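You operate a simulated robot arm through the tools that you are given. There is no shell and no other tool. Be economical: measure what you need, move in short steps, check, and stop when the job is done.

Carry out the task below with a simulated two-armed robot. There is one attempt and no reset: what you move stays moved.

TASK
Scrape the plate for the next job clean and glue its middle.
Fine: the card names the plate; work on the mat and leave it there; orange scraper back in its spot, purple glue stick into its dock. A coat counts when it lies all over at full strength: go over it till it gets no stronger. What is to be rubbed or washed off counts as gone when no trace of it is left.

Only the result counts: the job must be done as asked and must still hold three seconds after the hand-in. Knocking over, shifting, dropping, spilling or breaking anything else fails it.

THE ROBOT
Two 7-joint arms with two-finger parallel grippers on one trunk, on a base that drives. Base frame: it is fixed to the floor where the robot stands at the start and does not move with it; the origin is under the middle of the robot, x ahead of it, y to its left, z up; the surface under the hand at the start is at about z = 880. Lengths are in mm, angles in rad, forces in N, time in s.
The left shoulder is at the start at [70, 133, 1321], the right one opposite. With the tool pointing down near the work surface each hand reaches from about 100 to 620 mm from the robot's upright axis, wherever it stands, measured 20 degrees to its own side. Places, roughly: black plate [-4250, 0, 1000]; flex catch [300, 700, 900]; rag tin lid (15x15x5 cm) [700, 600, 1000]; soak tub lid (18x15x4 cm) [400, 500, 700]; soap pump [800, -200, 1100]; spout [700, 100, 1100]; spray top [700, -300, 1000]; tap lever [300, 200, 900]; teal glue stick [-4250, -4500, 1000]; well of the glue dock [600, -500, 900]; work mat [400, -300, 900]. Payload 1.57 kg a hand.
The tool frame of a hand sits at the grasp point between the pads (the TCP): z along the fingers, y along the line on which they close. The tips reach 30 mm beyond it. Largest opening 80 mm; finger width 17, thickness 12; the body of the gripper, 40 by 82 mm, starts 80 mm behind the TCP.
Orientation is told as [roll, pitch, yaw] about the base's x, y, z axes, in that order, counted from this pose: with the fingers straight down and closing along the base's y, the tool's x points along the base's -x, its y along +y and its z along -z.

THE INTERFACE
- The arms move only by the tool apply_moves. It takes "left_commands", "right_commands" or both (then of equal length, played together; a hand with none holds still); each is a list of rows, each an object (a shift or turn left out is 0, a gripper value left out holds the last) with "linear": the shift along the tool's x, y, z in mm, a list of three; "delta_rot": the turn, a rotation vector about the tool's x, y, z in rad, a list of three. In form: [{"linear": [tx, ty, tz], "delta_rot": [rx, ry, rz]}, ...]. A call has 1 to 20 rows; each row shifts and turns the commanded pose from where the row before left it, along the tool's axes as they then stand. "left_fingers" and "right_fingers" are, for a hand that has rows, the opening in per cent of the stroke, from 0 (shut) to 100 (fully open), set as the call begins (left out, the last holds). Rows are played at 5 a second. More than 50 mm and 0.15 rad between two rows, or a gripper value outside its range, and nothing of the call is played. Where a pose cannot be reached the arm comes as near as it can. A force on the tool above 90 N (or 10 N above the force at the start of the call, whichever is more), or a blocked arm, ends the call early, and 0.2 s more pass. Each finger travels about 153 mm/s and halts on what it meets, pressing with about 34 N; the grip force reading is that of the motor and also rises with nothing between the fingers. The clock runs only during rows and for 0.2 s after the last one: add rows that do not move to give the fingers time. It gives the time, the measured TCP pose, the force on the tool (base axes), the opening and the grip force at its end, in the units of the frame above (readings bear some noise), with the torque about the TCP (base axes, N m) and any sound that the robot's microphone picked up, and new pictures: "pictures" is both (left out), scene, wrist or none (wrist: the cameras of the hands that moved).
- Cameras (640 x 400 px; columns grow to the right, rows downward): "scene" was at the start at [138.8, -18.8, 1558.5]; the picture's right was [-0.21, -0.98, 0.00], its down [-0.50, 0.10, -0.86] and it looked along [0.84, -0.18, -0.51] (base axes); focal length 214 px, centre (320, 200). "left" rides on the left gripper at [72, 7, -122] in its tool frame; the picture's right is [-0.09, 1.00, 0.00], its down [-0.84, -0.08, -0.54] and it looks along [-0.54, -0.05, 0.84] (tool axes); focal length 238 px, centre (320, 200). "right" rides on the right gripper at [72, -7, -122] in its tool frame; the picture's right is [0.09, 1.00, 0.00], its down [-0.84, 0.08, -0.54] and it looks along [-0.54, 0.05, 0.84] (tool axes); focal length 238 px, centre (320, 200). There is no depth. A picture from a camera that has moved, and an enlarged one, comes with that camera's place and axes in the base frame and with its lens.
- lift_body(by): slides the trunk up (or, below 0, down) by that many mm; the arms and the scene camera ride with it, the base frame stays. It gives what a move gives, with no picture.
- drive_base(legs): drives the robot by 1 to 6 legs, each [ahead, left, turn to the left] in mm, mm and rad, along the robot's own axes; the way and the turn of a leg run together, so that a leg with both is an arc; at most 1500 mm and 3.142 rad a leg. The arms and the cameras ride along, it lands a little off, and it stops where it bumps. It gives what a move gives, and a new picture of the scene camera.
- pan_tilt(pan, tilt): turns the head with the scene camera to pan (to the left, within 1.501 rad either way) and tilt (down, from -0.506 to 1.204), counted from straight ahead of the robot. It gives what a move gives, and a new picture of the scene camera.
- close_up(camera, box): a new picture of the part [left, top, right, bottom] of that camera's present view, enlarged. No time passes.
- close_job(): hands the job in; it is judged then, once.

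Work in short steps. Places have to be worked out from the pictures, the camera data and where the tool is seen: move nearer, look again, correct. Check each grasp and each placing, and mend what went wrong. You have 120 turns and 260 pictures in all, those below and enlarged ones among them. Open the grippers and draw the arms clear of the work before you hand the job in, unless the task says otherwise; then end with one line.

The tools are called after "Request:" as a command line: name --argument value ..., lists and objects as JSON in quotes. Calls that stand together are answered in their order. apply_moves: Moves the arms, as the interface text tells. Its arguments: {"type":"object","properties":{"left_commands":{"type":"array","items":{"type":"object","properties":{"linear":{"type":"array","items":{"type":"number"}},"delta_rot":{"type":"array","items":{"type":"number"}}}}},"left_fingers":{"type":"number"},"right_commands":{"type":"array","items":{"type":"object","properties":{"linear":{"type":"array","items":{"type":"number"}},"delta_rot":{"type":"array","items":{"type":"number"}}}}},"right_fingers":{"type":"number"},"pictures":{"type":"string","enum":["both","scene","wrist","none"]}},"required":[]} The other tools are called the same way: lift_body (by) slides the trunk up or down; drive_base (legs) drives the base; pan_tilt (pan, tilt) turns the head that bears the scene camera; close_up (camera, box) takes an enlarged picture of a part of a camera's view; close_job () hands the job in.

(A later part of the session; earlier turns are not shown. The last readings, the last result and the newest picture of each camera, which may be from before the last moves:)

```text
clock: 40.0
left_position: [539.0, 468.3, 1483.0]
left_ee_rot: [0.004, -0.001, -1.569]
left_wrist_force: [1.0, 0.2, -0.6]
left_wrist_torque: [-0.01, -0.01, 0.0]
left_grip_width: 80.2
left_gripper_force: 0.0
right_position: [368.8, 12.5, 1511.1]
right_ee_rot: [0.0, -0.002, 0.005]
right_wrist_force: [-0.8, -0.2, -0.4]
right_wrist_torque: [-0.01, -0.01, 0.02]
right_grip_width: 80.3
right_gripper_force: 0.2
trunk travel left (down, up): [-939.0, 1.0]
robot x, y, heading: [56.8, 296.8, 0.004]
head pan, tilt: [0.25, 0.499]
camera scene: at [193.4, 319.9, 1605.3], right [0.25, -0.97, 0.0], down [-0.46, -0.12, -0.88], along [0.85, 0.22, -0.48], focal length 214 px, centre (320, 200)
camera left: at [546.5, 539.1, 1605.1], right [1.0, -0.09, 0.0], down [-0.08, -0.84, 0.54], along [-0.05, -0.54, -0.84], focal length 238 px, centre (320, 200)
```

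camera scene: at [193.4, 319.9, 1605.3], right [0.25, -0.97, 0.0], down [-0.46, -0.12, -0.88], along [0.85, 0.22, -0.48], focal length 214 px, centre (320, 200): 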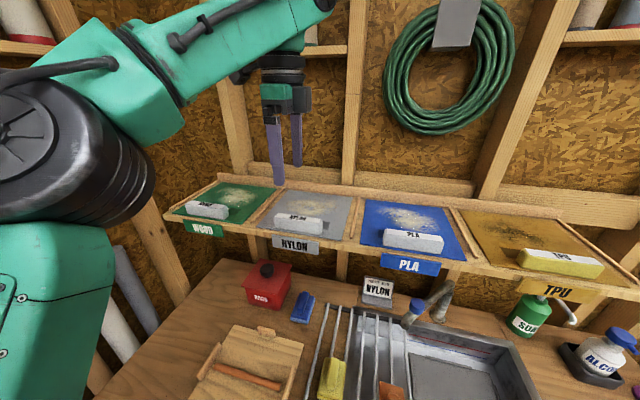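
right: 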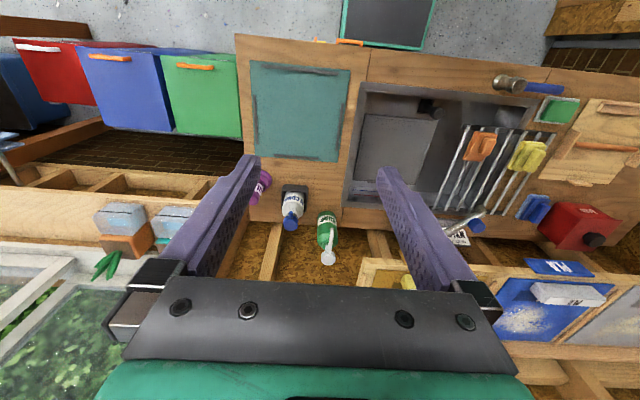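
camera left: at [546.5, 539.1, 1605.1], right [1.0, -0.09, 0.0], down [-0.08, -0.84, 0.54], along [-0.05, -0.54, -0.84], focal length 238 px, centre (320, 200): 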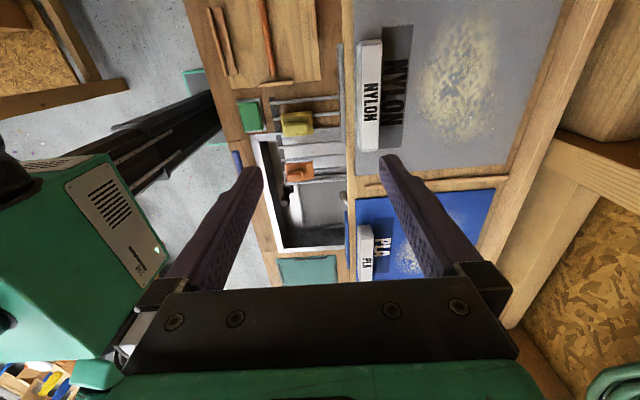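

Align above the block centre (≈[598,483]) and descend to 1345 first.

Request:
apply_moves --left_commands '[{"linear": [7, 30, 0]}, {"linear": [7, 29, 0]}, {"linear": [0, 0, 45]}, {"linear": [0, 0, 45]}, {"linear": [0, 0, 45]}, {}, {}]'

Request:
close_up --camera "scene" --box '[230, 140, 390, 260]'

```text
clock: 41.6
left_position: [558.4, 466.0, 1345.8]
left_ee_rot: [0.041, -0.003, -1.56]
left_wrist_force: [12.4, 8.7, 75.1]
left_wrist_torque: [0.28, -3.58, 1.16]
left_grip_width: 80.1
left_gripper_force: 0.0
left hand out of reach, approached as far as the arm can: row 1, 2
right_position: [359.2, 11.2, 1513.8]
right_ee_rot: [0.001, -0.009, 0.005]
right_wrist_force: [0.3, -0.3, 0.5]
right_wrist_torque: [-0.01, -0.02, -0.02]
right_grip_width: 80.0
right_gripper_force: 0.1
trunk travel left (down, up): [-939.0, 1.0]
robot x, y, heading: [53.8, 296.6, 0.005]
head pan, tilt: [0.25, 0.499]
camera scene: at [182.2, 319.0, 1607.0], right [0.25, -0.97, 0.0], down [-0.46, -0.12, -0.88], along [0.85, 0.22, -0.47], focal length 214 px, centre (320, 200)
camera left: at [560.7, 537.1, 1467.5], right [1.0, -0.08, 0.04], down [-0.09, -0.84, 0.54], along [-0.01, -0.54, -0.84], focal length 238 px, centre (320, 200)
```

scene: 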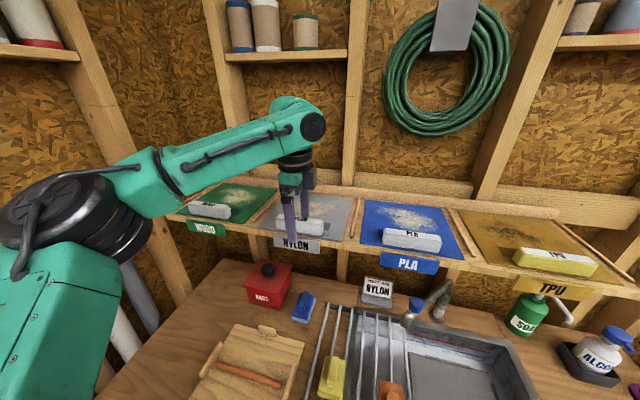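
left: 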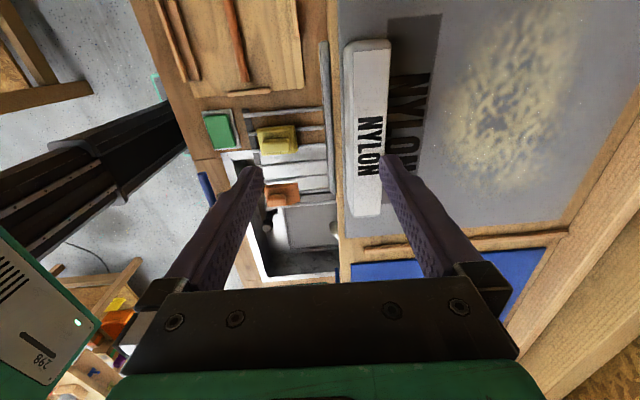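

```text
3.33 times, centred on (310, 200) of scene
camera zoom: at [182.2, 319.0, 1607.0], right [0.25, -0.97, 0.0], down [-0.46, -0.12, -0.88], along [0.85, 0.22, -0.47], focal length 715 px, centre (353, 200)
```

zoom: 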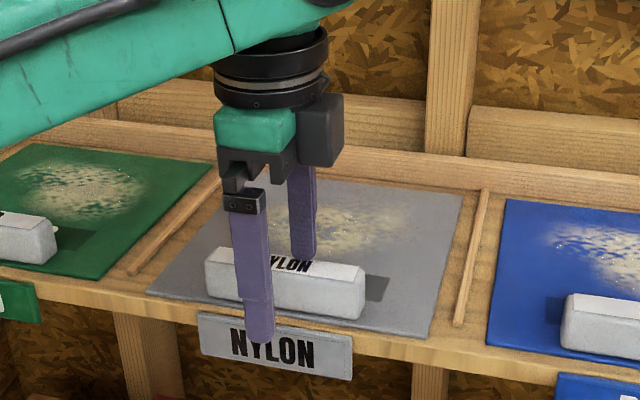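

The rear finger is pressing on the block (reach limit left x at 558). Go straight up, then drive forward.

Request:
apply_moves --left_commands '[{"linear": [0, 0, -30]}, {"linear": [0, 0, -40]}, {"linear": [0, 0, -30]}, {}]'

```text
clock: 42.6
left_position: [566.1, 466.3, 1431.8]
left_ee_rot: [-0.001, 0.0, -1.566]
left_wrist_force: [0.3, 0.4, -0.5]
left_wrist_torque: [-0.01, 0.05, -0.02]
left_grip_width: 79.8
left_gripper_force: 0.0
right_position: [372.4, 14.1, 1510.4]
right_ee_rot: [-0.001, -0.001, 0.002]
right_wrist_force: [0.7, 0.4, -1.3]
right_wrist_torque: [0.0, 0.01, 0.0]
right_grip_width: 79.7
right_gripper_force: 0.1
trunk travel left (down, up): [-939.0, 1.0]
robot x, y, heading: [54.7, 298.9, 0.003]
head pan, tilt: [0.25, 0.499]
camera scene: at [195.1, 320.2, 1605.0], right [0.25, -0.97, 0.0], down [-0.46, -0.12, -0.88], along [0.85, 0.22, -0.48], focal length 214 px, centre (320, 200)
camera left: at [572.5, 537.9, 1553.9], right [1.0, -0.09, 0.0], down [-0.07, -0.84, 0.54], along [-0.05, -0.54, -0.84], focal length 238 px, centre (320, 200)
```

scene: 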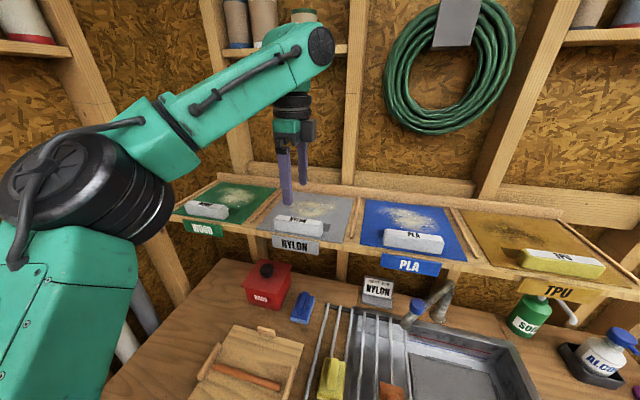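
left: 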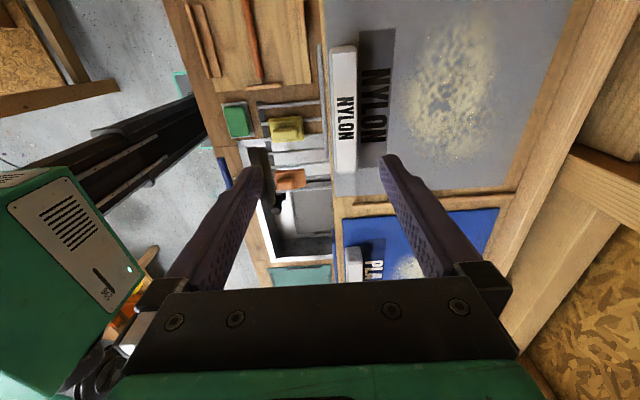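

Plate undisturbed. Block centre ≈[594,481]. Shift there at this lower height and check reach.

Request:
apply_moves --left_commands '[{"linear": [7, 15, 0]}, {"linear": [7, 13, 0]}, {}, {}]' --pictures "wrist"

```text
clock: 43.6
left_position: [592.4, 482.1, 1433.0]
left_ee_rot: [0.004, 0.0, -1.566]
left_wrist_force: [0.3, 0.0, 0.5]
left_wrist_torque: [-0.02, -0.03, 0.01]
left_grip_width: 79.9
left_gripper_force: 0.1
right_position: [371.1, 14.5, 1511.0]
right_ee_rot: [0.0, -0.002, 0.004]
right_wrist_force: [-0.3, 0.2, 0.1]
right_wrist_torque: [-0.01, 0.02, 0.04]
right_grip_width: 80.2
right_gripper_force: 0.2
trunk travel left (down, up): [-939.0, 1.0]
robot x, y, heading: [52.0, 291.7, 0.006]
head pan, tilt: [0.25, 0.499]
camera left: at [599.3, 553.9, 1554.7], right [1.0, -0.09, 0.0], down [-0.08, -0.84, 0.54], along [-0.04, -0.54, -0.84], focal length 238 px, centre (320, 200)
```

left: 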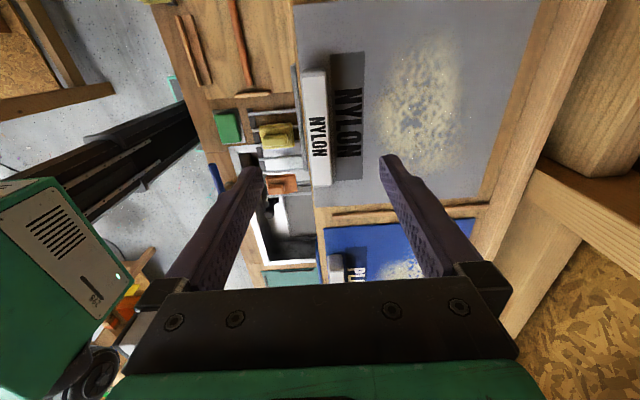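

Centred over the block now. Descend to TCP z≈1328 (tips ~11 mm above plate).

Request:
apply_moves --left_commands '[{"linear": [0, 0, 40]}, {"linear": [0, 0, 40]}, {"linear": [0, 0, 15]}, {"linear": [0, 0, 9]}, {}]'

Request:
close_up --camera "scene" --box '[230, 140, 390, 260]'

```text
clock: 44.8
left_position: [593.9, 478.9, 1332.6]
left_ee_rot: [0.003, 0.0, -1.566]
left_wrist_force: [-0.1, -0.7, -0.7]
left_wrist_torque: [-0.02, -0.04, 0.0]
left_grip_width: 79.7
left_gripper_force: 0.1
right_position: [369.6, 13.7, 1511.0]
right_ee_rot: [0.0, -0.002, 0.003]
right_wrist_force: [0.2, 0.6, -0.9]
right_wrist_torque: [-0.01, 0.0, -0.01]
right_grip_width: 80.1
right_gripper_force: 0.0
trunk travel left (down, up): [-939.0, 1.0]
robot x, y, heading: [53.7, 298.4, 0.005]
head pan, tilt: [0.25, 0.499]
camera scene: at [193.9, 320.7, 1605.2], right [0.25, -0.97, 0.0], down [-0.46, -0.12, -0.88], along [0.85, 0.22, -0.48], focal length 214 px, centre (320, 200)
camera left: at [599.9, 550.7, 1453.2], right [1.0, -0.09, 0.0], down [-0.07, -0.84, 0.54], along [-0.04, -0.54, -0.84], focal length 238 px, centre (320, 200)
```

scene: 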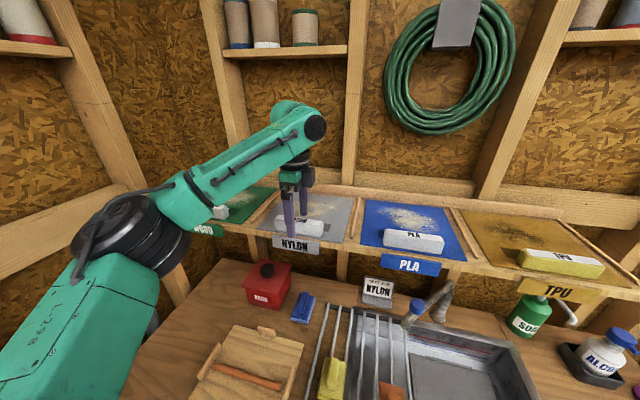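
left: 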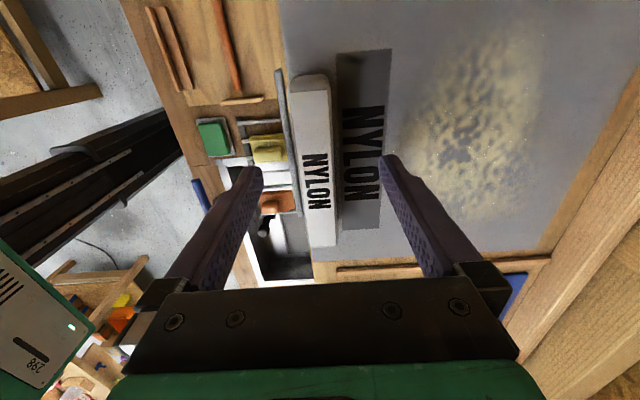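

```text
3.33 times, centred on (310, 200) of scene
camera zoom: at [193.9, 320.7, 1605.2], right [0.25, -0.97, 0.0], down [-0.46, -0.12, -0.88], along [0.85, 0.22, -0.48], focal length 715 px, centre (353, 200)
```

zoom: 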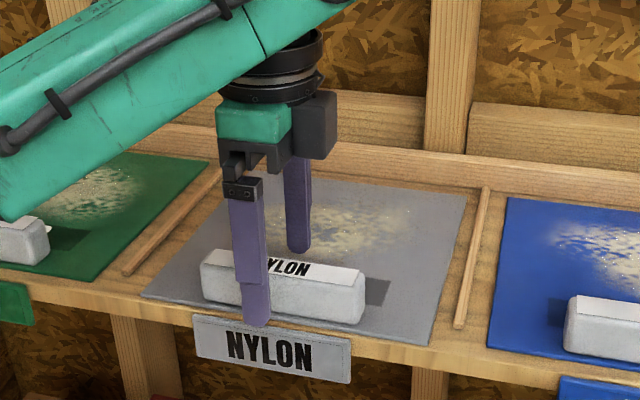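

Descend 8 mm more and close.

Request:
apply_moves --left_commands '[{"linear": [0, 0, 8]}, {}]' --pictures "none"

Request:
apply_moves --left_commands '[{}, {}, {}, {}]' --left_fingers 0 --pictures "wrist"

Request:
close_up --camera "scene" --box '[230, 140, 390, 260]'

```text
clock: 45.4
left_position: [594.5, 479.2, 1324.3]
left_ee_rot: [0.003, 0.0, -1.567]
left_wrist_force: [-0.4, 0.3, -0.2]
left_wrist_torque: [-0.02, -0.02, 0.01]
left_grip_width: 79.8
left_gripper_force: 0.1
right_position: [369.6, 13.1, 1510.2]
right_ee_rot: [-0.001, -0.002, 0.004]
right_wrist_force: [0.2, 0.2, -0.8]
right_wrist_torque: [-0.01, -0.04, 0.0]
right_grip_width: 80.0
right_gripper_force: 0.0
trunk travel left (down, up): [-939.0, 1.0]
robot x, y, heading: [55.2, 295.5, 0.003]
head pan, tilt: [0.25, 0.499]
```

```text
clock: 46.4
left_position: [593.5, 479.8, 1323.2]
left_ee_rot: [0.003, 0.0, -1.566]
left_wrist_force: [-1.2, 0.6, 0.0]
left_wrist_torque: [-0.04, 0.17, -0.09]
left_grip_width: 23.2
left_gripper_force: 33.9
right_position: [369.6, 11.9, 1510.0]
right_ee_rot: [0.001, -0.002, 0.003]
right_wrist_force: [-1.0, 1.0, -0.6]
right_wrist_torque: [0.04, 0.01, 0.01]
right_grip_width: 80.1
right_gripper_force: 0.0
trunk travel left (down, up): [-939.0, 1.0]
robot x, y, heading: [59.1, 301.0, 0.002]
head pan, tilt: [0.25, 0.499]
camera left: at [599.7, 550.9, 1445.2], right [1.0, -0.09, 0.0], down [-0.07, -0.84, 0.54], along [-0.04, -0.54, -0.84], focal length 238 px, centre (320, 200)
```

left: 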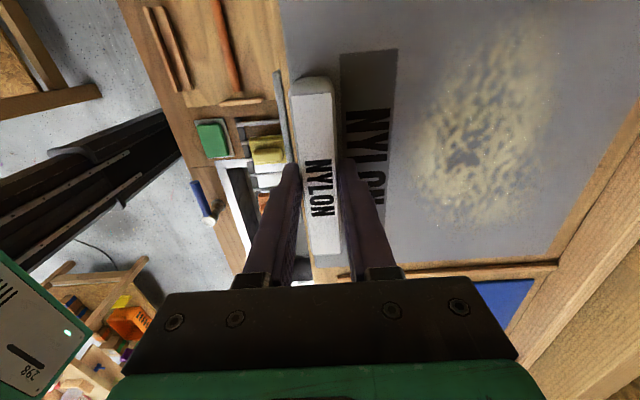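

```text
3.33 times, centred on (310, 200) of scene
camera zoom: at [193.4, 320.0, 1605.3], right [0.25, -0.97, 0.0], down [-0.46, -0.12, -0.88], along [0.85, 0.22, -0.48], focal length 715 px, centre (353, 200)
```

zoom: 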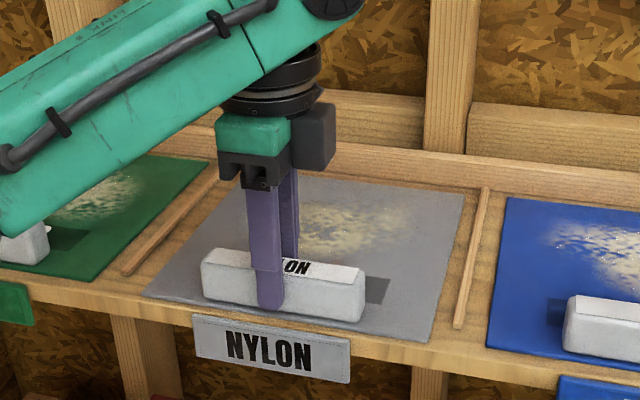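

Gripped the 23 mm handle. Lift slowly.

Request:
apply_moves --left_commands '[{"linear": [0, 0, -5]}, {"linear": [0, 0, -5]}, {"linear": [0, 0, -10]}, {"linear": [0, 0, -20]}, {"linear": [0, 0, -20]}, {}]'

```text
clock: 47.8
left_position: [593.7, 480.2, 1384.2]
left_ee_rot: [0.003, -0.001, -1.565]
left_wrist_force: [0.1, 0.1, -2.3]
left_wrist_torque: [-0.03, 0.14, -0.01]
left_grip_width: 23.5
left_gripper_force: 34.0
right_position: [370.0, 13.0, 1511.8]
right_ee_rot: [0.001, -0.002, 0.003]
right_wrist_force: [0.4, -0.5, -0.1]
right_wrist_torque: [-0.01, -0.03, 0.03]
right_grip_width: 79.9
right_gripper_force: 0.2
trunk travel left (down, up): [-939.0, 1.0]
robot x, y, heading: [54.6, 297.6, 0.001]
head pan, tilt: [0.25, 0.499]
camera scene: at [194.1, 320.2, 1605.2], right [0.25, -0.97, 0.0], down [-0.46, -0.12, -0.88], along [0.85, 0.22, -0.48], focal length 214 px, centre (320, 200)
camera left: at [600.7, 552.6, 1505.7], right [1.0, -0.09, 0.0], down [-0.07, -0.84, 0.54], along [-0.05, -0.54, -0.84], focal length 238 px, centre (320, 200)
```

scene: 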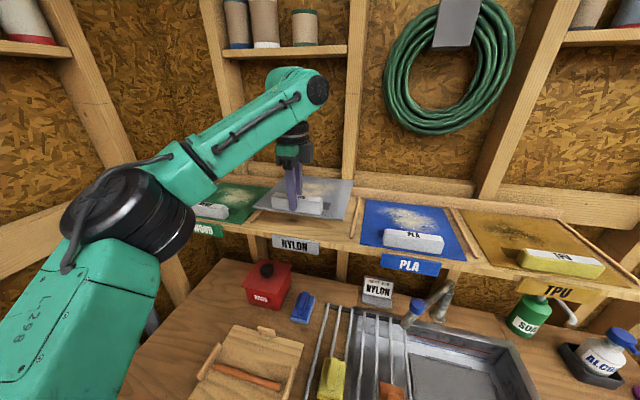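
left: 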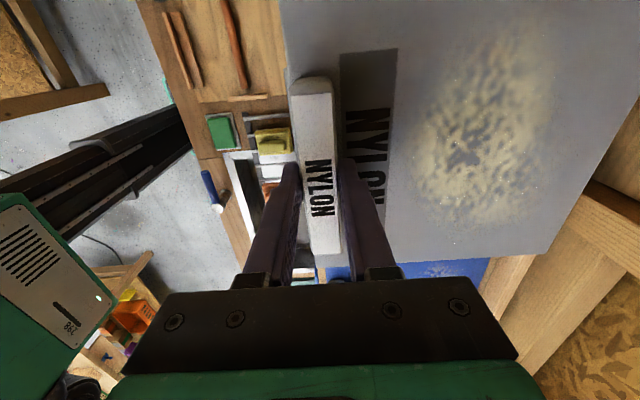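

Plate lifted level, well held. Raise a little more, back off 250 mm, then shift right 740 mm toward the mat.

Request:
apply_moves --left_commands '[{"linear": [0, 0, -20]}, {}]' --pictures "none"

Request:
drive_base --legs '[[-250, 0, 0], [0, -740, 0]]'

Request:
pan_tilt --pan 0.15 --tilt 0.8

```text
clock: 48.4
left_position: [593.3, 482.6, 1403.6]
left_ee_rot: [0.004, 0.001, -1.566]
left_wrist_force: [0.1, 0.3, -1.0]
left_wrist_torque: [0.06, 0.1, 0.03]
left_grip_width: 23.4
left_gripper_force: 34.4
right_position: [370.8, 12.3, 1511.1]
right_ee_rot: [0.001, 0.0, 0.003]
right_wrist_force: [0.7, -0.1, -0.6]
right_wrist_torque: [0.0, 0.02, 0.0]
right_grip_width: 80.0
right_gripper_force: 0.1
trunk travel left (down, up): [-939.0, 1.0]
robot x, y, heading: [52.5, 297.9, 0.006]
head pan, tilt: [0.25, 0.499]
```

```text
clock: 53.8
left_position: [350.3, -261.0, 1403.3]
left_ee_rot: [0.003, -0.003, -1.568]
left_wrist_force: [-0.3, 0.1, -1.2]
left_wrist_torque: [0.02, 0.14, 0.03]
left_grip_width: 23.4
left_gripper_force: 33.7
right_position: [127.0, -731.4, 1511.5]
right_ee_rot: [-0.001, -0.002, 0.002]
right_wrist_force: [-0.6, -0.2, 0.6]
right_wrist_torque: [0.01, -0.02, 0.01]
right_grip_width: 80.0
right_gripper_force: 0.1
trunk travel left (down, up): [-939.0, 1.0]
robot x, y, heading: [-186.1, -444.4, 0.001]
head pan, tilt: [0.25, 0.499]
camera scene: at [-48.8, -422.7, 1605.2], right [0.25, -0.97, 0.0], down [-0.46, -0.12, -0.88], along [0.85, 0.22, -0.48], focal length 214 px, centre (320, 200)
```

scene: 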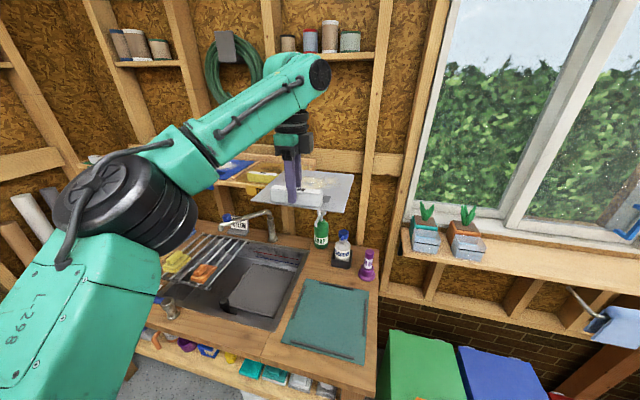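

```text
clock: 54.6
left_position: [349.9, -264.3, 1403.7]
left_ee_rot: [0.002, 0.0, -1.567]
left_wrist_force: [-0.5, 0.0, -2.6]
left_wrist_torque: [0.0, 0.09, 0.0]
left_grip_width: 23.5
left_gripper_force: 34.1
right_position: [128.1, -733.5, 1512.2]
right_ee_rot: [-0.001, -0.002, 0.004]
right_wrist_force: [0.2, 0.1, -0.1]
right_wrist_torque: [0.01, -0.03, 0.01]
right_grip_width: 80.0
right_gripper_force: 0.1
trunk travel left (down, up): [-939.0, 1.0]
robot x, y, heading: [-190.2, -445.7, 0.005]
head pan, tilt: [0.15, 0.799]
camera scene: at [-57.2, -435.2, 1579.3], right [0.15, -0.99, 0.0], down [-0.71, -0.11, -0.7], along [0.69, 0.11, -0.72], focal length 214 px, centre (320, 200)
```

scene: 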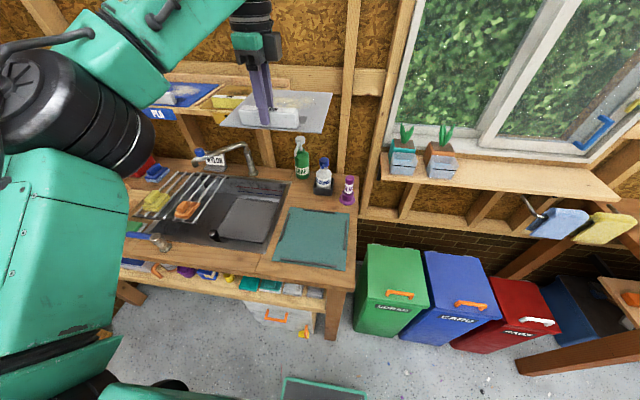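

Close up to measure the mat and its stops.

Request:
close_up --camera "scene" --box '[240, 160, 400, 280]'

Request:
close_up --camera "scene" --box '[200, 70, 360, 150]'

```text
3.33 times, centred on (320, 220) of scene
camera zoom: at [-57.2, -435.2, 1579.3], right [0.15, -0.99, 0.0], down [-0.71, -0.11, -0.7], along [0.69, 0.11, -0.72], focal length 715 px, centre (320, 133)
```

zoom: 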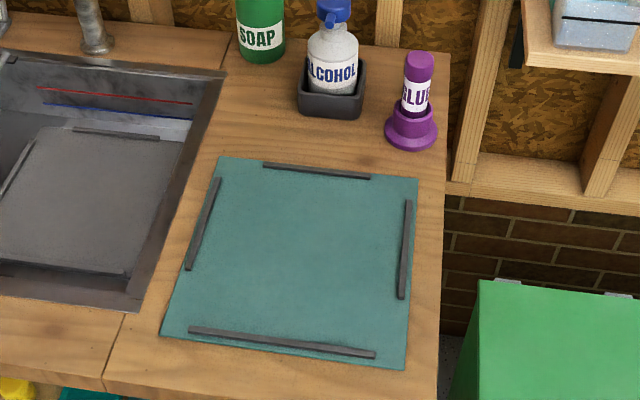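

```text
4.00 times, centred on (280, 110) of scene
camera zoom: at [-57.2, -435.2, 1579.3], right [0.15, -0.99, 0.0], down [-0.71, -0.11, -0.7], along [0.69, 0.11, -0.72], focal length 858 px, centre (480, 560)
```

zoom: 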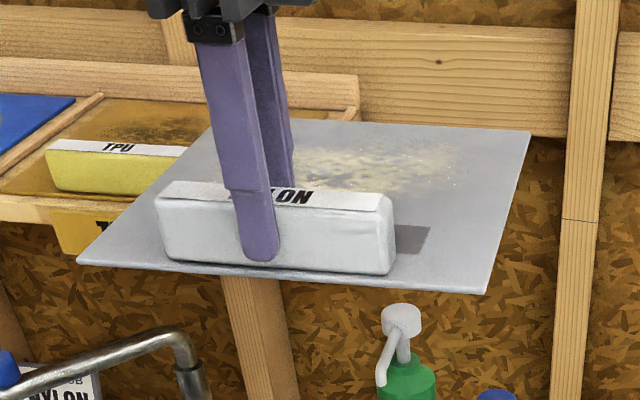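

Mat stops enclose x 309–539, y −456…−218 (centre [424,−337]); plate is ~218 mm square with centre ≈ TCP+[89,−5]. Target TCP ≈[335,−332]. Move over and lower to 1000.

Request:
apply_moves --left_commands '[{"linear": [-34, -8, 0]}, {"linear": [-34, -7, 0]}, {"linear": [0, 0, 45]}, {"linear": [0, 0, 45]}, {"linear": [0, 0, 45]}, {"linear": [0, 0, 45]}, {"linear": [0, 0, 45]}, {"linear": [0, 0, 45]}, {"linear": [0, 0, 45]}, {"linear": [0, 0, 45]}, {"linear": [0, 0, 40]}, {}]'

Request:
close_up --camera "scene" --box '[240, 160, 400, 280]'

```text
clock: 57.2
left_position: [337.2, -335.2, 1001.4]
left_ee_rot: [0.001, 0.0, -1.569]
left_wrist_force: [-0.1, 0.3, -1.7]
left_wrist_torque: [0.04, 0.11, -0.03]
left_grip_width: 23.7
left_gripper_force: 33.5
right_position: [126.9, -732.9, 1512.0]
right_ee_rot: [0.002, 0.0, 0.001]
right_wrist_force: [0.1, -0.2, -0.1]
right_wrist_torque: [-0.03, -0.02, 0.01]
right_grip_width: 80.0
right_gripper_force: 0.1
trunk travel left (down, up): [-939.0, 1.0]
robot x, y, heading: [-188.4, -448.5, 0.003]
head pan, tilt: [0.15, 0.799]
camera scene: at [-57.4, -435.8, 1579.3], right [0.15, -0.99, 0.0], down [-0.71, -0.11, -0.7], along [0.69, 0.11, -0.72], focal length 214 px, centre (320, 200)
camera left: at [344.4, -262.8, 1123.3], right [1.0, -0.09, 0.0], down [-0.08, -0.84, 0.54], along [-0.05, -0.54, -0.84], focal length 238 px, centre (320, 200)
```

scene: 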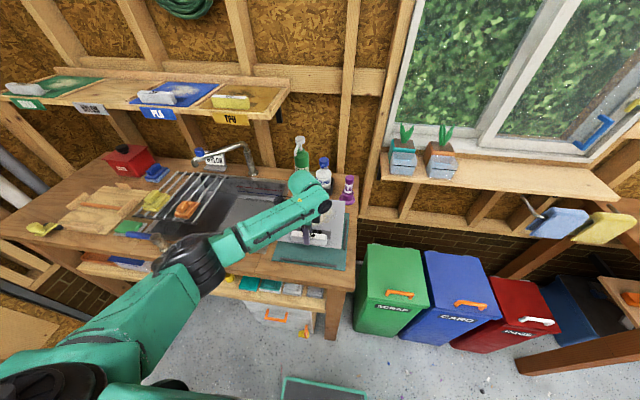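
left: 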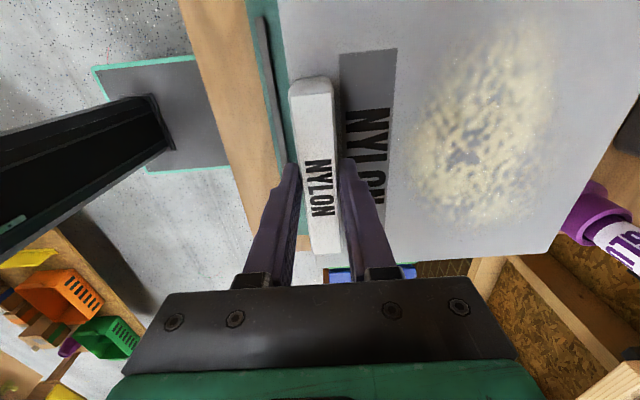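

```text
3.33 times, centred on (320, 220) of scene
camera zoom: at [-57.4, -435.8, 1579.3], right [0.15, -0.99, 0.0], down [-0.71, -0.11, -0.7], along [0.69, 0.11, -0.72], focal length 715 px, centre (320, 133)
```

zoom: 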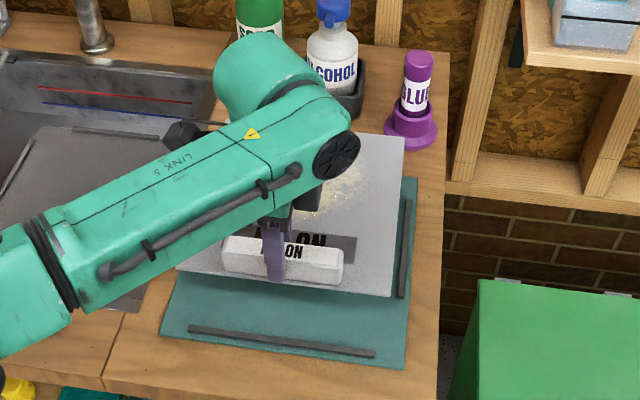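

Plate now spans x≈323–542; stops inner 308–539. Shift −9 mm in x and lower to TCP z 935.

Request:
apply_moves --left_commands '[{"linear": [0, -9, 0]}, {"linear": [0, 0, 35]}, {"linear": [0, 0, 30]}, {}]' --pictures "wrist"

Request:
close_up --camera "scene" --box '[260, 190, 380, 280]'

```text
clock: 58.2
left_position: [328.1, -332.0, 935.5]
left_ee_rot: [0.003, -0.001, -1.568]
left_wrist_force: [0.3, 0.8, -2.4]
left_wrist_torque: [-0.01, 0.13, 0.04]
left_grip_width: 23.5
left_gripper_force: 33.9
right_position: [125.8, -732.9, 1511.1]
right_ee_rot: [0.0, -0.003, 0.001]
right_wrist_force: [-0.4, 0.5, 0.5]
right_wrist_torque: [0.04, 0.0, 0.01]
right_grip_width: 80.0
right_gripper_force: 0.0
trunk travel left (down, up): [-939.0, 1.0]
robot x, y, heading: [-186.4, -446.0, -0.001]
head pan, tilt: [0.15, 0.799]
camera left: at [334.2, -260.6, 1057.4], right [1.0, -0.09, 0.0], down [-0.08, -0.84, 0.54], along [-0.05, -0.54, -0.84], focal length 238 px, centre (320, 200)
```

left: 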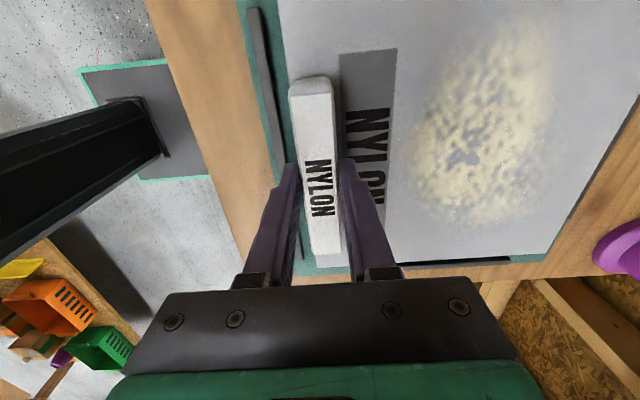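

```text
4.44 times, centred on (320, 235) of scene
camera zoom: at [-57.5, -435.5, 1579.3], right [0.15, -0.99, 0.0], down [-0.71, -0.11, -0.7], along [0.69, 0.11, -0.72], focal length 953 px, centre (320, 44)
```

zoom: 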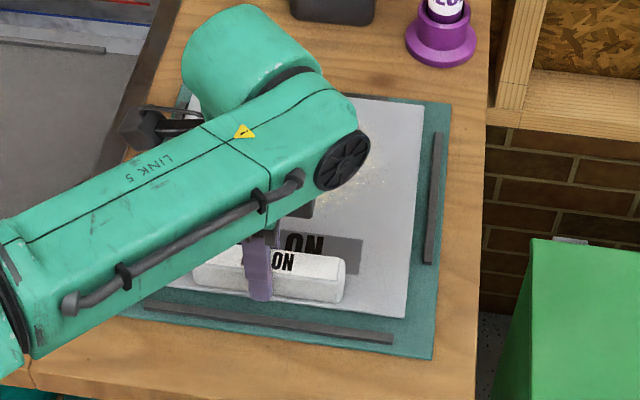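

Alignment is good (plate 314–535, −444…−228). Lower gently to contact.

Request:
apply_moves --left_commands '[{"linear": [0, 0, 4]}, {"linear": [0, 0, 3]}, {"linear": [0, 0, 2]}, {"linear": [0, 0, 2]}, {}]' --pictures "none"

```text
clock: 59.4
left_position: [327.8, -332.2, 928.4]
left_ee_rot: [0.007, 0.001, -1.564]
left_wrist_force: [2.1, 4.3, 14.3]
left_wrist_torque: [-0.12, 0.24, 0.0]
left_grip_width: 23.6
left_gripper_force: 33.8
right_position: [124.0, -731.7, 1511.9]
right_ee_rot: [-0.001, -0.004, 0.0]
right_wrist_force: [-0.6, -0.3, 0.8]
right_wrist_torque: [0.02, -0.01, -0.01]
right_grip_width: 80.0
right_gripper_force: 0.0
trunk travel left (down, up): [-939.0, 1.0]
robot x, y, heading: [-186.6, -446.7, 0.005]
head pan, tilt: [0.15, 0.799]
```

Contact at z≈928. Check whether it's flat on the mat or on a stop.

Request:
close_up --camera "left" --box '[230, 0, 640, 290]'

Request:
close_up --camera "scene" --box '[280, 200, 360, 265]'

```text
1.38 times, centred on (435, 145) of left
camera zoom: at [333.4, -260.7, 1049.9], right [1.0, -0.09, 0.01], down [-0.08, -0.84, 0.54], along [-0.04, -0.54, -0.84], focal length 329 px, centre (161, 276)
```

zoom: 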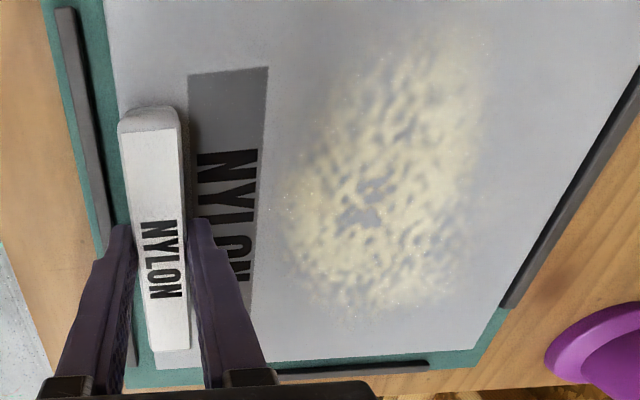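

```text
6.15 times, centred on (320, 232) of scene
camera zoom: at [-60.1, -434.9, 1579.8], right [0.15, -0.99, 0.0], down [-0.71, -0.11, -0.7], along [0.69, 0.11, -0.72], focal length 1320 px, centre (320, 0)
```

zoom: 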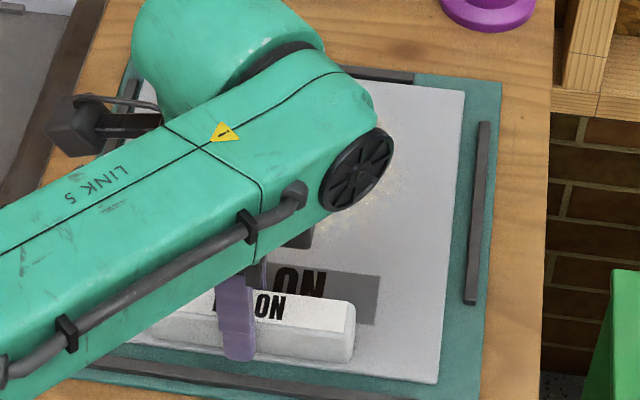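

The back edge is tight to the rear stop; lift 3 mm, shift −4 mm in x, and set down again.

Request:
apply_moves --left_commands '[{"linear": [0, 0, -5]}, {"linear": [0, -4, 0]}, {"linear": [0, 0, 3]}, {"linear": [0, 0, 2]}, {"linear": [0, 0, 1]}, {}]' --pictures "wrist"

Request:
close_up --camera "left" --box '[460, 40, 640, 170]'

```text
clock: 60.8
left_position: [323.7, -332.6, 927.8]
left_ee_rot: [0.008, 0.0, -1.566]
left_wrist_force: [1.0, 5.0, 13.4]
left_wrist_torque: [0.0, 0.29, 0.0]
left_grip_width: 23.4
left_gripper_force: 34.1
right_position: [122.4, -732.5, 1511.9]
right_ee_rot: [0.001, -0.004, 0.003]
right_wrist_force: [0.1, 0.4, 0.0]
right_wrist_torque: [-0.01, 0.01, 0.0]
right_grip_width: 79.8
right_gripper_force: 0.0
trunk travel left (down, up): [-939.0, 1.0]
robot x, y, heading: [-186.3, -445.7, -0.001]
head pan, tilt: [0.15, 0.799]
camera left: at [329.0, -260.7, 1049.9], right [1.0, -0.09, 0.01], down [-0.08, -0.84, 0.54], along [-0.04, -0.54, -0.84], focal length 238 px, centre (320, 200)
```

left: 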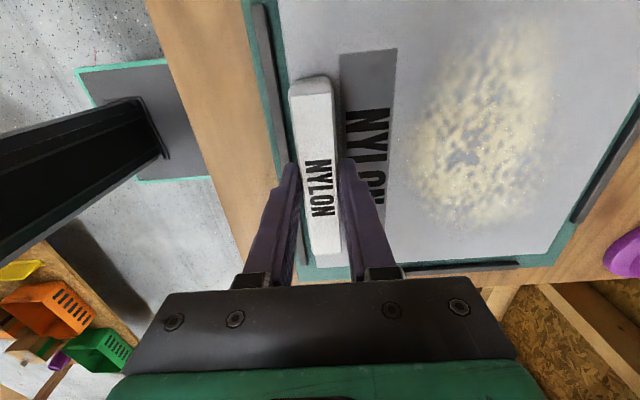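

```text
3.08 times, centred on (550, 105) of left
camera zoom: at [329.0, -260.7, 1049.9], right [1.0, -0.09, 0.01], down [-0.08, -0.84, 0.54], along [-0.04, -0.54, -0.84], focal length 733 px, centre (-388, 492)
```

zoom: 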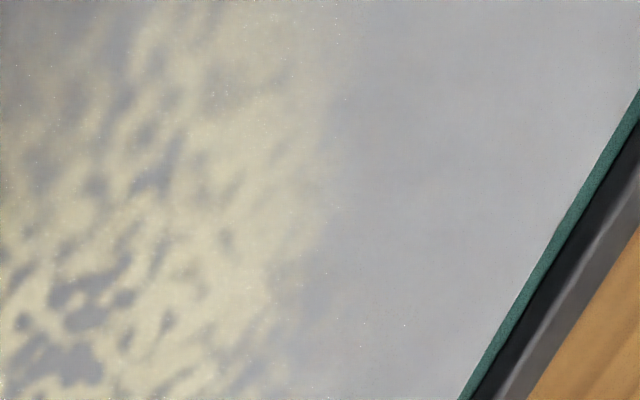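

Plate is flat between stops. Release and raise the left hand.

Request:
apply_moves --left_commands '[{}, {}, {}]' --left_fingers 100 --pictures "none"

Request:
apply_moves --left_commands '[{"linear": [0, 0, -30]}, {"linear": [0, 0, -45]}, {"linear": [0, 0, -45]}, {"linear": [0, 0, -45]}, {"linear": [0, 0, -45]}, {}]'

```text
clock: 61.6
left_position: [322.7, -332.6, 926.2]
left_ee_rot: [0.004, 0.0, -1.568]
left_wrist_force: [0.2, -0.5, 0.0]
left_wrist_torque: [0.04, 0.05, 0.01]
left_grip_width: 79.7
left_gripper_force: 0.0
right_position: [126.3, -733.2, 1510.3]
right_ee_rot: [0.0, -0.002, 0.002]
right_wrist_force: [0.6, 0.0, -0.7]
right_wrist_torque: [0.01, 0.0, 0.0]
right_grip_width: 79.9
right_gripper_force: 0.1
trunk travel left (down, up): [-939.0, 1.0]
robot x, y, heading: [-189.4, -446.8, 0.003]
head pan, tilt: [0.15, 0.799]
```

```text
clock: 63.0
left_position: [322.0, -331.8, 1138.3]
left_ee_rot: [0.003, 0.0, -1.57]
left_wrist_force: [-0.3, 0.1, 0.4]
left_wrist_torque: [0.0, -0.03, -0.02]
left_grip_width: 80.1
left_gripper_force: 0.1
right_position: [126.1, -732.0, 1510.6]
right_ee_rot: [0.002, -0.002, 0.002]
right_wrist_force: [0.8, -0.4, 0.8]
right_wrist_torque: [-0.02, -0.01, 0.01]
right_grip_width: 80.0
right_gripper_force: 0.0
trunk travel left (down, up): [-939.0, 1.0]
robot x, y, heading: [-187.8, -449.1, 0.0]
head pan, tilt: [0.15, 0.799]
camera scene: at [-57.6, -435.2, 1579.3], right [0.15, -0.99, 0.0], down [-0.71, -0.11, -0.7], along [0.69, 0.11, -0.72], focal length 214 px, centre (320, 200)
camera left: at [329.0, -260.5, 1260.4], right [1.0, -0.09, 0.0], down [-0.08, -0.84, 0.54], along [-0.05, -0.54, -0.84], focal length 238 px, centre (320, 200)
```

scene: 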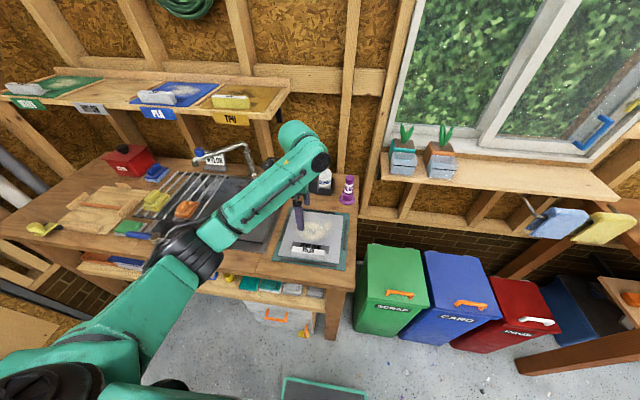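
left: 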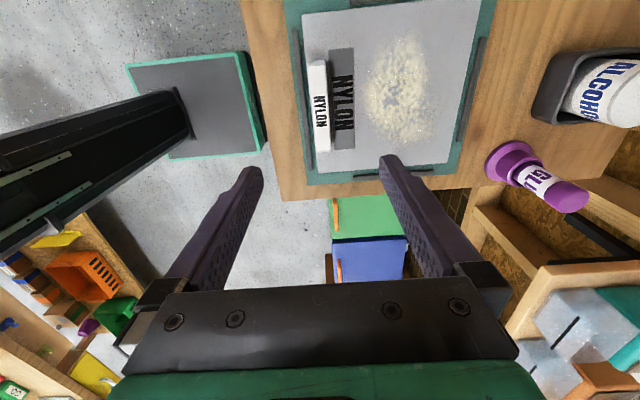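

Plate is well placed. Next the scraper at ≈[442,202]: raise the hand, return yaw to 0, and drive left 550 mm.

Request:
apply_moves --left_commands '[{"linear": [0, 0, -40], "delta_rot": [0, 0, -0.15]}, {"linear": [0, 0, -40], "delta_rot": [0, 0, -0.15]}, {"delta_rot": [0, 0, -0.15]}, {"delta_rot": [0, 0, -0.15]}, {"delta_rot": [0, 0, -0.15]}, {"delta_rot": [0, 0, -0.15]}, {"delta_rot": [0, 0, -0.15]}, {"delta_rot": [0, 0, -0.15]}, {"delta_rot": [0, 0, -0.15]}, {"delta_rot": [0, 0, -0.15]}, {"delta_rot": [0, 0, -0.07]}, {}]' --pictures "none"

Request:
drive_base --legs '[[0, 530, 0], [70, 0, 0]]'

Request:
close_up --camera "left" --box '[160, 0, 480, 200]'

```text
clock: 65.6
left_position: [323.0, -333.7, 1216.4]
left_ee_rot: [0.0, -0.004, 0.002]
left_wrist_force: [0.1, -0.1, -0.7]
left_wrist_torque: [-0.01, -0.04, 0.0]
left_grip_width: 79.8
left_gripper_force: 0.0
right_position: [126.0, -732.6, 1510.9]
right_ee_rot: [0.001, -0.001, 0.0]
right_wrist_force: [-0.1, -0.1, -0.3]
right_wrist_torque: [0.03, -0.02, -0.03]
right_grip_width: 80.2
right_gripper_force: 0.1
trunk travel left (down, up): [-939.0, 1.0]
robot x, y, heading: [-185.3, -450.0, 0.004]
head pan, tilt: [0.15, 0.799]
```

```text
clock: 69.4
left_position: [382.5, 209.3, 1221.4]
left_ee_rot: [0.0, -0.012, -0.006]
left_wrist_force: [-1.0, 0.6, -0.4]
left_wrist_torque: [0.03, -0.06, -0.01]
left_grip_width: 79.9
left_gripper_force: 0.1
right_position: [181.5, -189.9, 1513.6]
right_ee_rot: [0.002, -0.012, -0.005]
right_wrist_force: [-0.6, 0.5, 0.0]
right_wrist_torque: [0.01, -0.09, -0.02]
right_grip_width: 80.0
right_gripper_force: 0.1
trunk travel left (down, up): [-939.0, 1.0]
robot x, y, heading: [-113.7, 99.7, -0.008]
head pan, tilt: [0.15, 0.799]
camera scene: at [-1.4, 108.6, 1580.6], right [0.14, -0.99, 0.0], down [-0.7, -0.1, -0.7], along [0.7, 0.1, -0.71], focal length 214 px, centre (320, 200)
```

scene: 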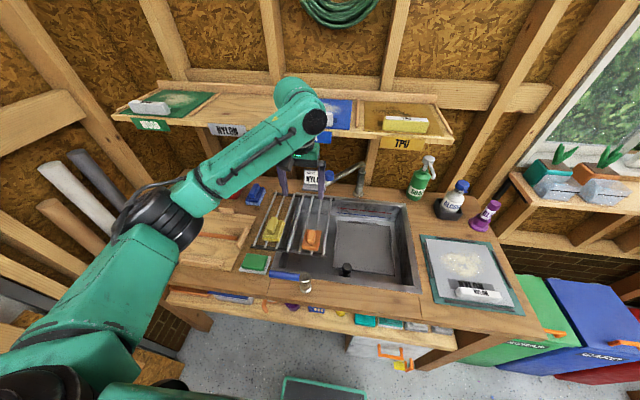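

```text
2.00 times, centred on (320, 100) of left
camera zoom: at [311.0, 215.2, 1342.7], right [0.1, 1.0, 0.0], down [0.83, -0.08, 0.55], along [0.55, -0.05, -0.83], focal length 477 px, centre (320, 400)
```

zoom: 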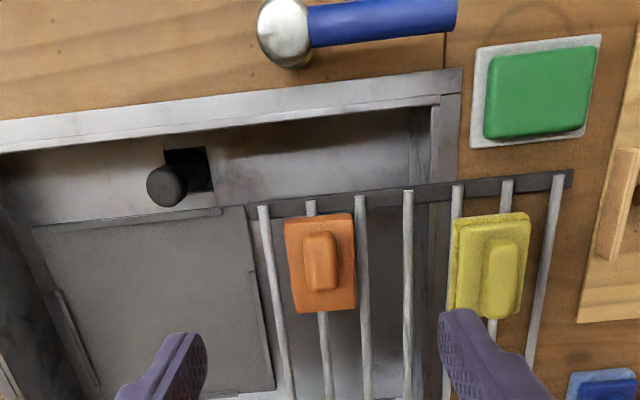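

Scraper at ≈[447,204]; knob elongated along x, grip across y. Move nearer for a better look.

Request:
apply_moves --left_commands '[{"linear": [20, -5, 40]}, {"linear": [10, 0, 45]}, {"linear": [0, 0, 45]}, {"linear": [0, 0, 40]}, {}]' --pictures "none"

Request:
close_up --camera "left" --box '[160, 40, 480, 240]'

Request:
close_up --camera "scene" --box '[260, 200, 360, 262]'

```text
clock: 70.6
left_position: [365.4, 205.0, 1045.1]
left_ee_rot: [-0.001, -0.005, -0.004]
left_wrist_force: [-0.3, -0.2, 0.6]
left_wrist_torque: [0.02, -0.01, 0.03]
left_grip_width: 80.1
left_gripper_force: 0.0
right_position: [194.4, -188.5, 1511.7]
right_ee_rot: [0.001, -0.003, -0.005]
right_wrist_force: [1.3, 0.2, -0.6]
right_wrist_torque: [0.0, -0.01, -0.03]
right_grip_width: 79.9
right_gripper_force: 0.1
trunk travel left (down, up): [-939.0, 1.0]
robot x, y, heading: [-117.3, 100.6, -0.008]
head pan, tilt: [0.15, 0.799]
```

```text
2.00 times, centred on (320, 140) of left
camera zoom: at [293.5, 211.2, 1166.8], right [0.1, 1.0, 0.0], down [0.83, -0.08, 0.55], along [0.54, -0.05, -0.84], focal length 477 px, centre (320, 320)
```

zoom: 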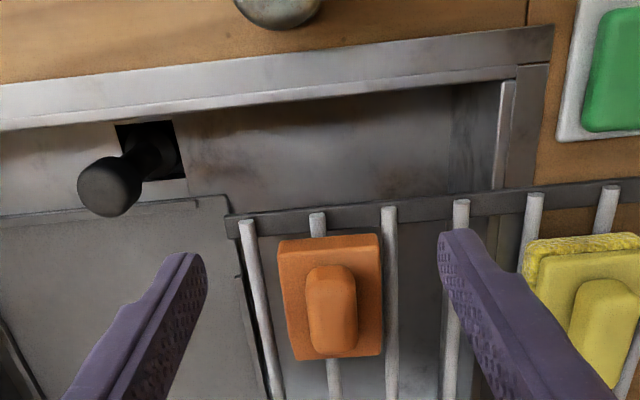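

```text
6.40 times, centred on (310, 231) of scene
camera zoom: at [11.7, 109.8, 1579.4], right [0.14, -0.99, 0.0], down [-0.71, -0.1, -0.7], along [0.69, 0.1, -0.72], focal length 1373 px, centre (384, 2)
```

zoom: 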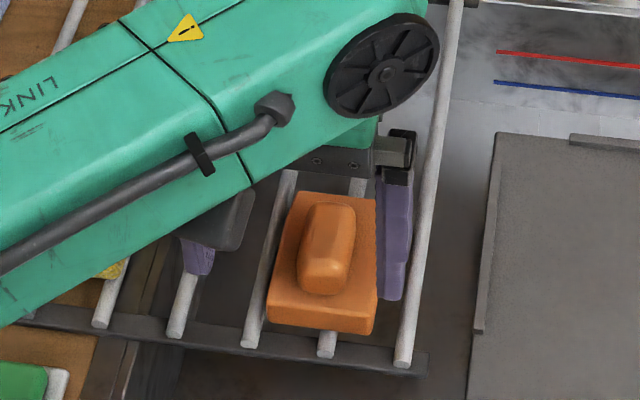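

Move over the knob at ≈[444,205] with half-open fingers, down to z≈965, and look.

Request:
apply_moves --left_commands '[{"linear": [-40, 0, 20]}, {"linear": [-39, 0, 30]}, {"linear": [0, 0, 30]}, {}]' --left_fingers 60 --pictures "wrist"

Request:
close_up --camera "left" --box '[200, 60, 440, 240]'

Request:
close_up --camera "scene" --box '[260, 190, 360, 262]'

```text
clock: 71.6
left_position: [442.2, 203.2, 968.0]
left_ee_rot: [-0.002, -0.003, -0.006]
left_wrist_force: [-0.3, -0.1, -0.3]
left_wrist_torque: [-0.01, 0.0, -0.01]
left_grip_width: 48.0
left_gripper_force: 0.0
right_position: [194.8, -187.6, 1511.5]
right_ee_rot: [-0.001, -0.003, -0.005]
right_wrist_force: [-0.1, -0.8, -0.3]
right_wrist_torque: [-0.02, -0.05, -0.01]
right_grip_width: 80.1
right_gripper_force: 0.0
trunk travel left (down, up): [-939.0, 1.0]
robot x, y, heading: [-118.7, 98.4, -0.008]
head pan, tilt: [0.15, 0.799]
camera left: at [370.7, 211.2, 1090.1], right [0.1, 1.0, 0.0], down [0.83, -0.08, 0.55], along [0.54, -0.05, -0.84], focal length 238 px, centre (320, 200)
```

left: 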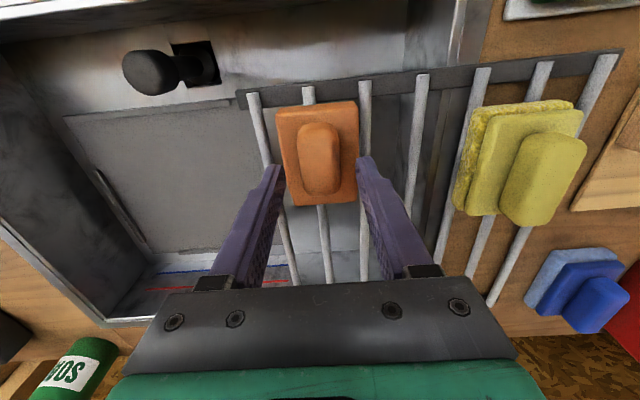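

```text
2.22 times, centred on (320, 150) of left
camera zoom: at [370.7, 211.2, 1090.1], right [0.1, 1.0, 0.0], down [0.83, -0.08, 0.55], along [0.54, -0.05, -0.84], focal length 530 px, centre (320, 311)
```

zoom: 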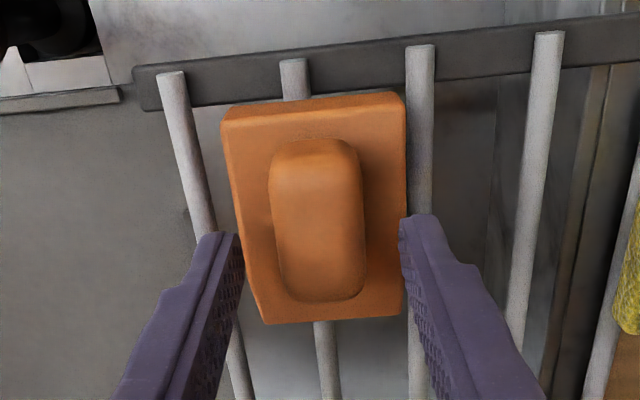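

```text
5.56 times, centred on (310, 226) of scene
camera zoom: at [11.8, 110.7, 1579.4], right [0.14, -0.99, 0.0], down [-0.71, -0.1, -0.7], along [0.69, 0.1, -0.72], focal length 1192 px, centre (376, 56)
```

zoom: 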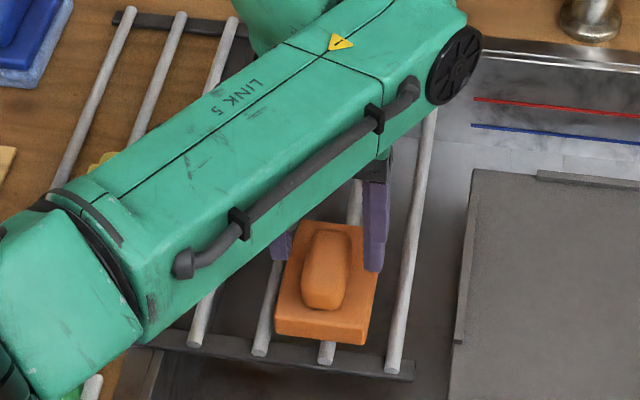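

Centred. Descend to 940 and look.

Request:
apply_moves --left_commands '[{"linear": [-2, 1, 15]}, {"linear": [0, 0, 13]}, {}]' --pictures "none"

Request:
close_up --camera "left" --box '[200, 60, 440, 240]'

Request:
close_up --camera "scene" --box '[280, 210, 350, 262]'

```text
clock: 72.4
left_position: [444.4, 203.8, 948.1]
left_ee_rot: [-0.001, -0.019, -0.008]
left_wrist_force: [6.2, 2.8, 44.1]
left_wrist_torque: [0.04, 0.04, -0.02]
left_grip_width: 48.2
left_gripper_force: 0.1
right_position: [185.3, -190.7, 1514.3]
right_ee_rot: [0.0, -0.008, -0.006]
right_wrist_force: [0.4, -0.7, -0.8]
right_wrist_torque: [0.03, -0.05, -0.02]
right_grip_width: 79.5
right_gripper_force: 0.0
trunk travel left (down, up): [-939.0, 1.0]
robot x, y, heading: [-119.2, 95.4, -0.005]
head pan, tilt: [0.15, 0.799]
```

```text
2.22 times, centred on (320, 150) of left
camera zoom: at [370.4, 210.8, 1067.7], right [0.1, 0.99, 0.0], down [0.83, -0.08, 0.56], along [0.56, -0.05, -0.83], focal length 530 px, centre (320, 311)
```

zoom: 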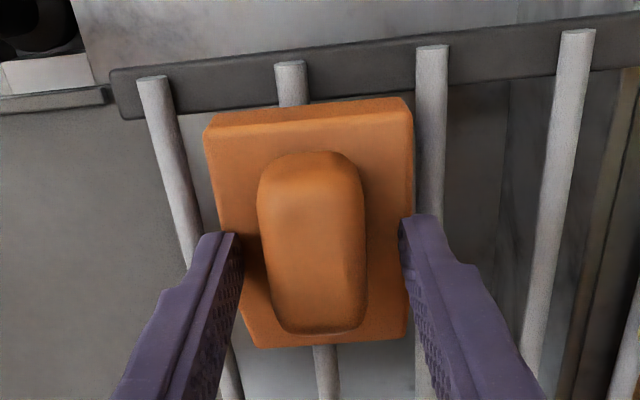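

```text
7.69 times, centred on (315, 236) of scene
camera zoom: at [4.0, 108.9, 1580.8], right [0.14, -0.99, 0.0], down [-0.71, -0.1, -0.7], along [0.69, 0.1, -0.71], focal length 1650 px, centre (358, -77)
```

zoom: 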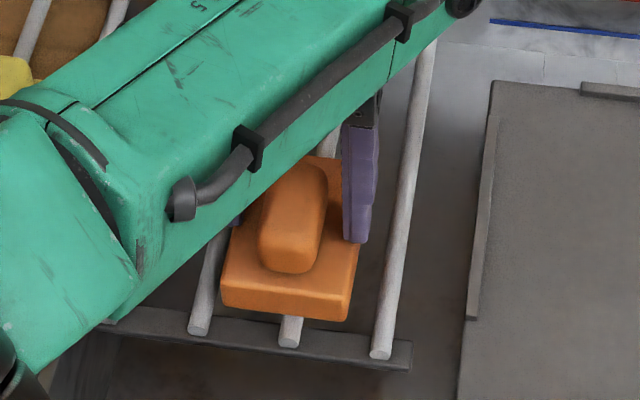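

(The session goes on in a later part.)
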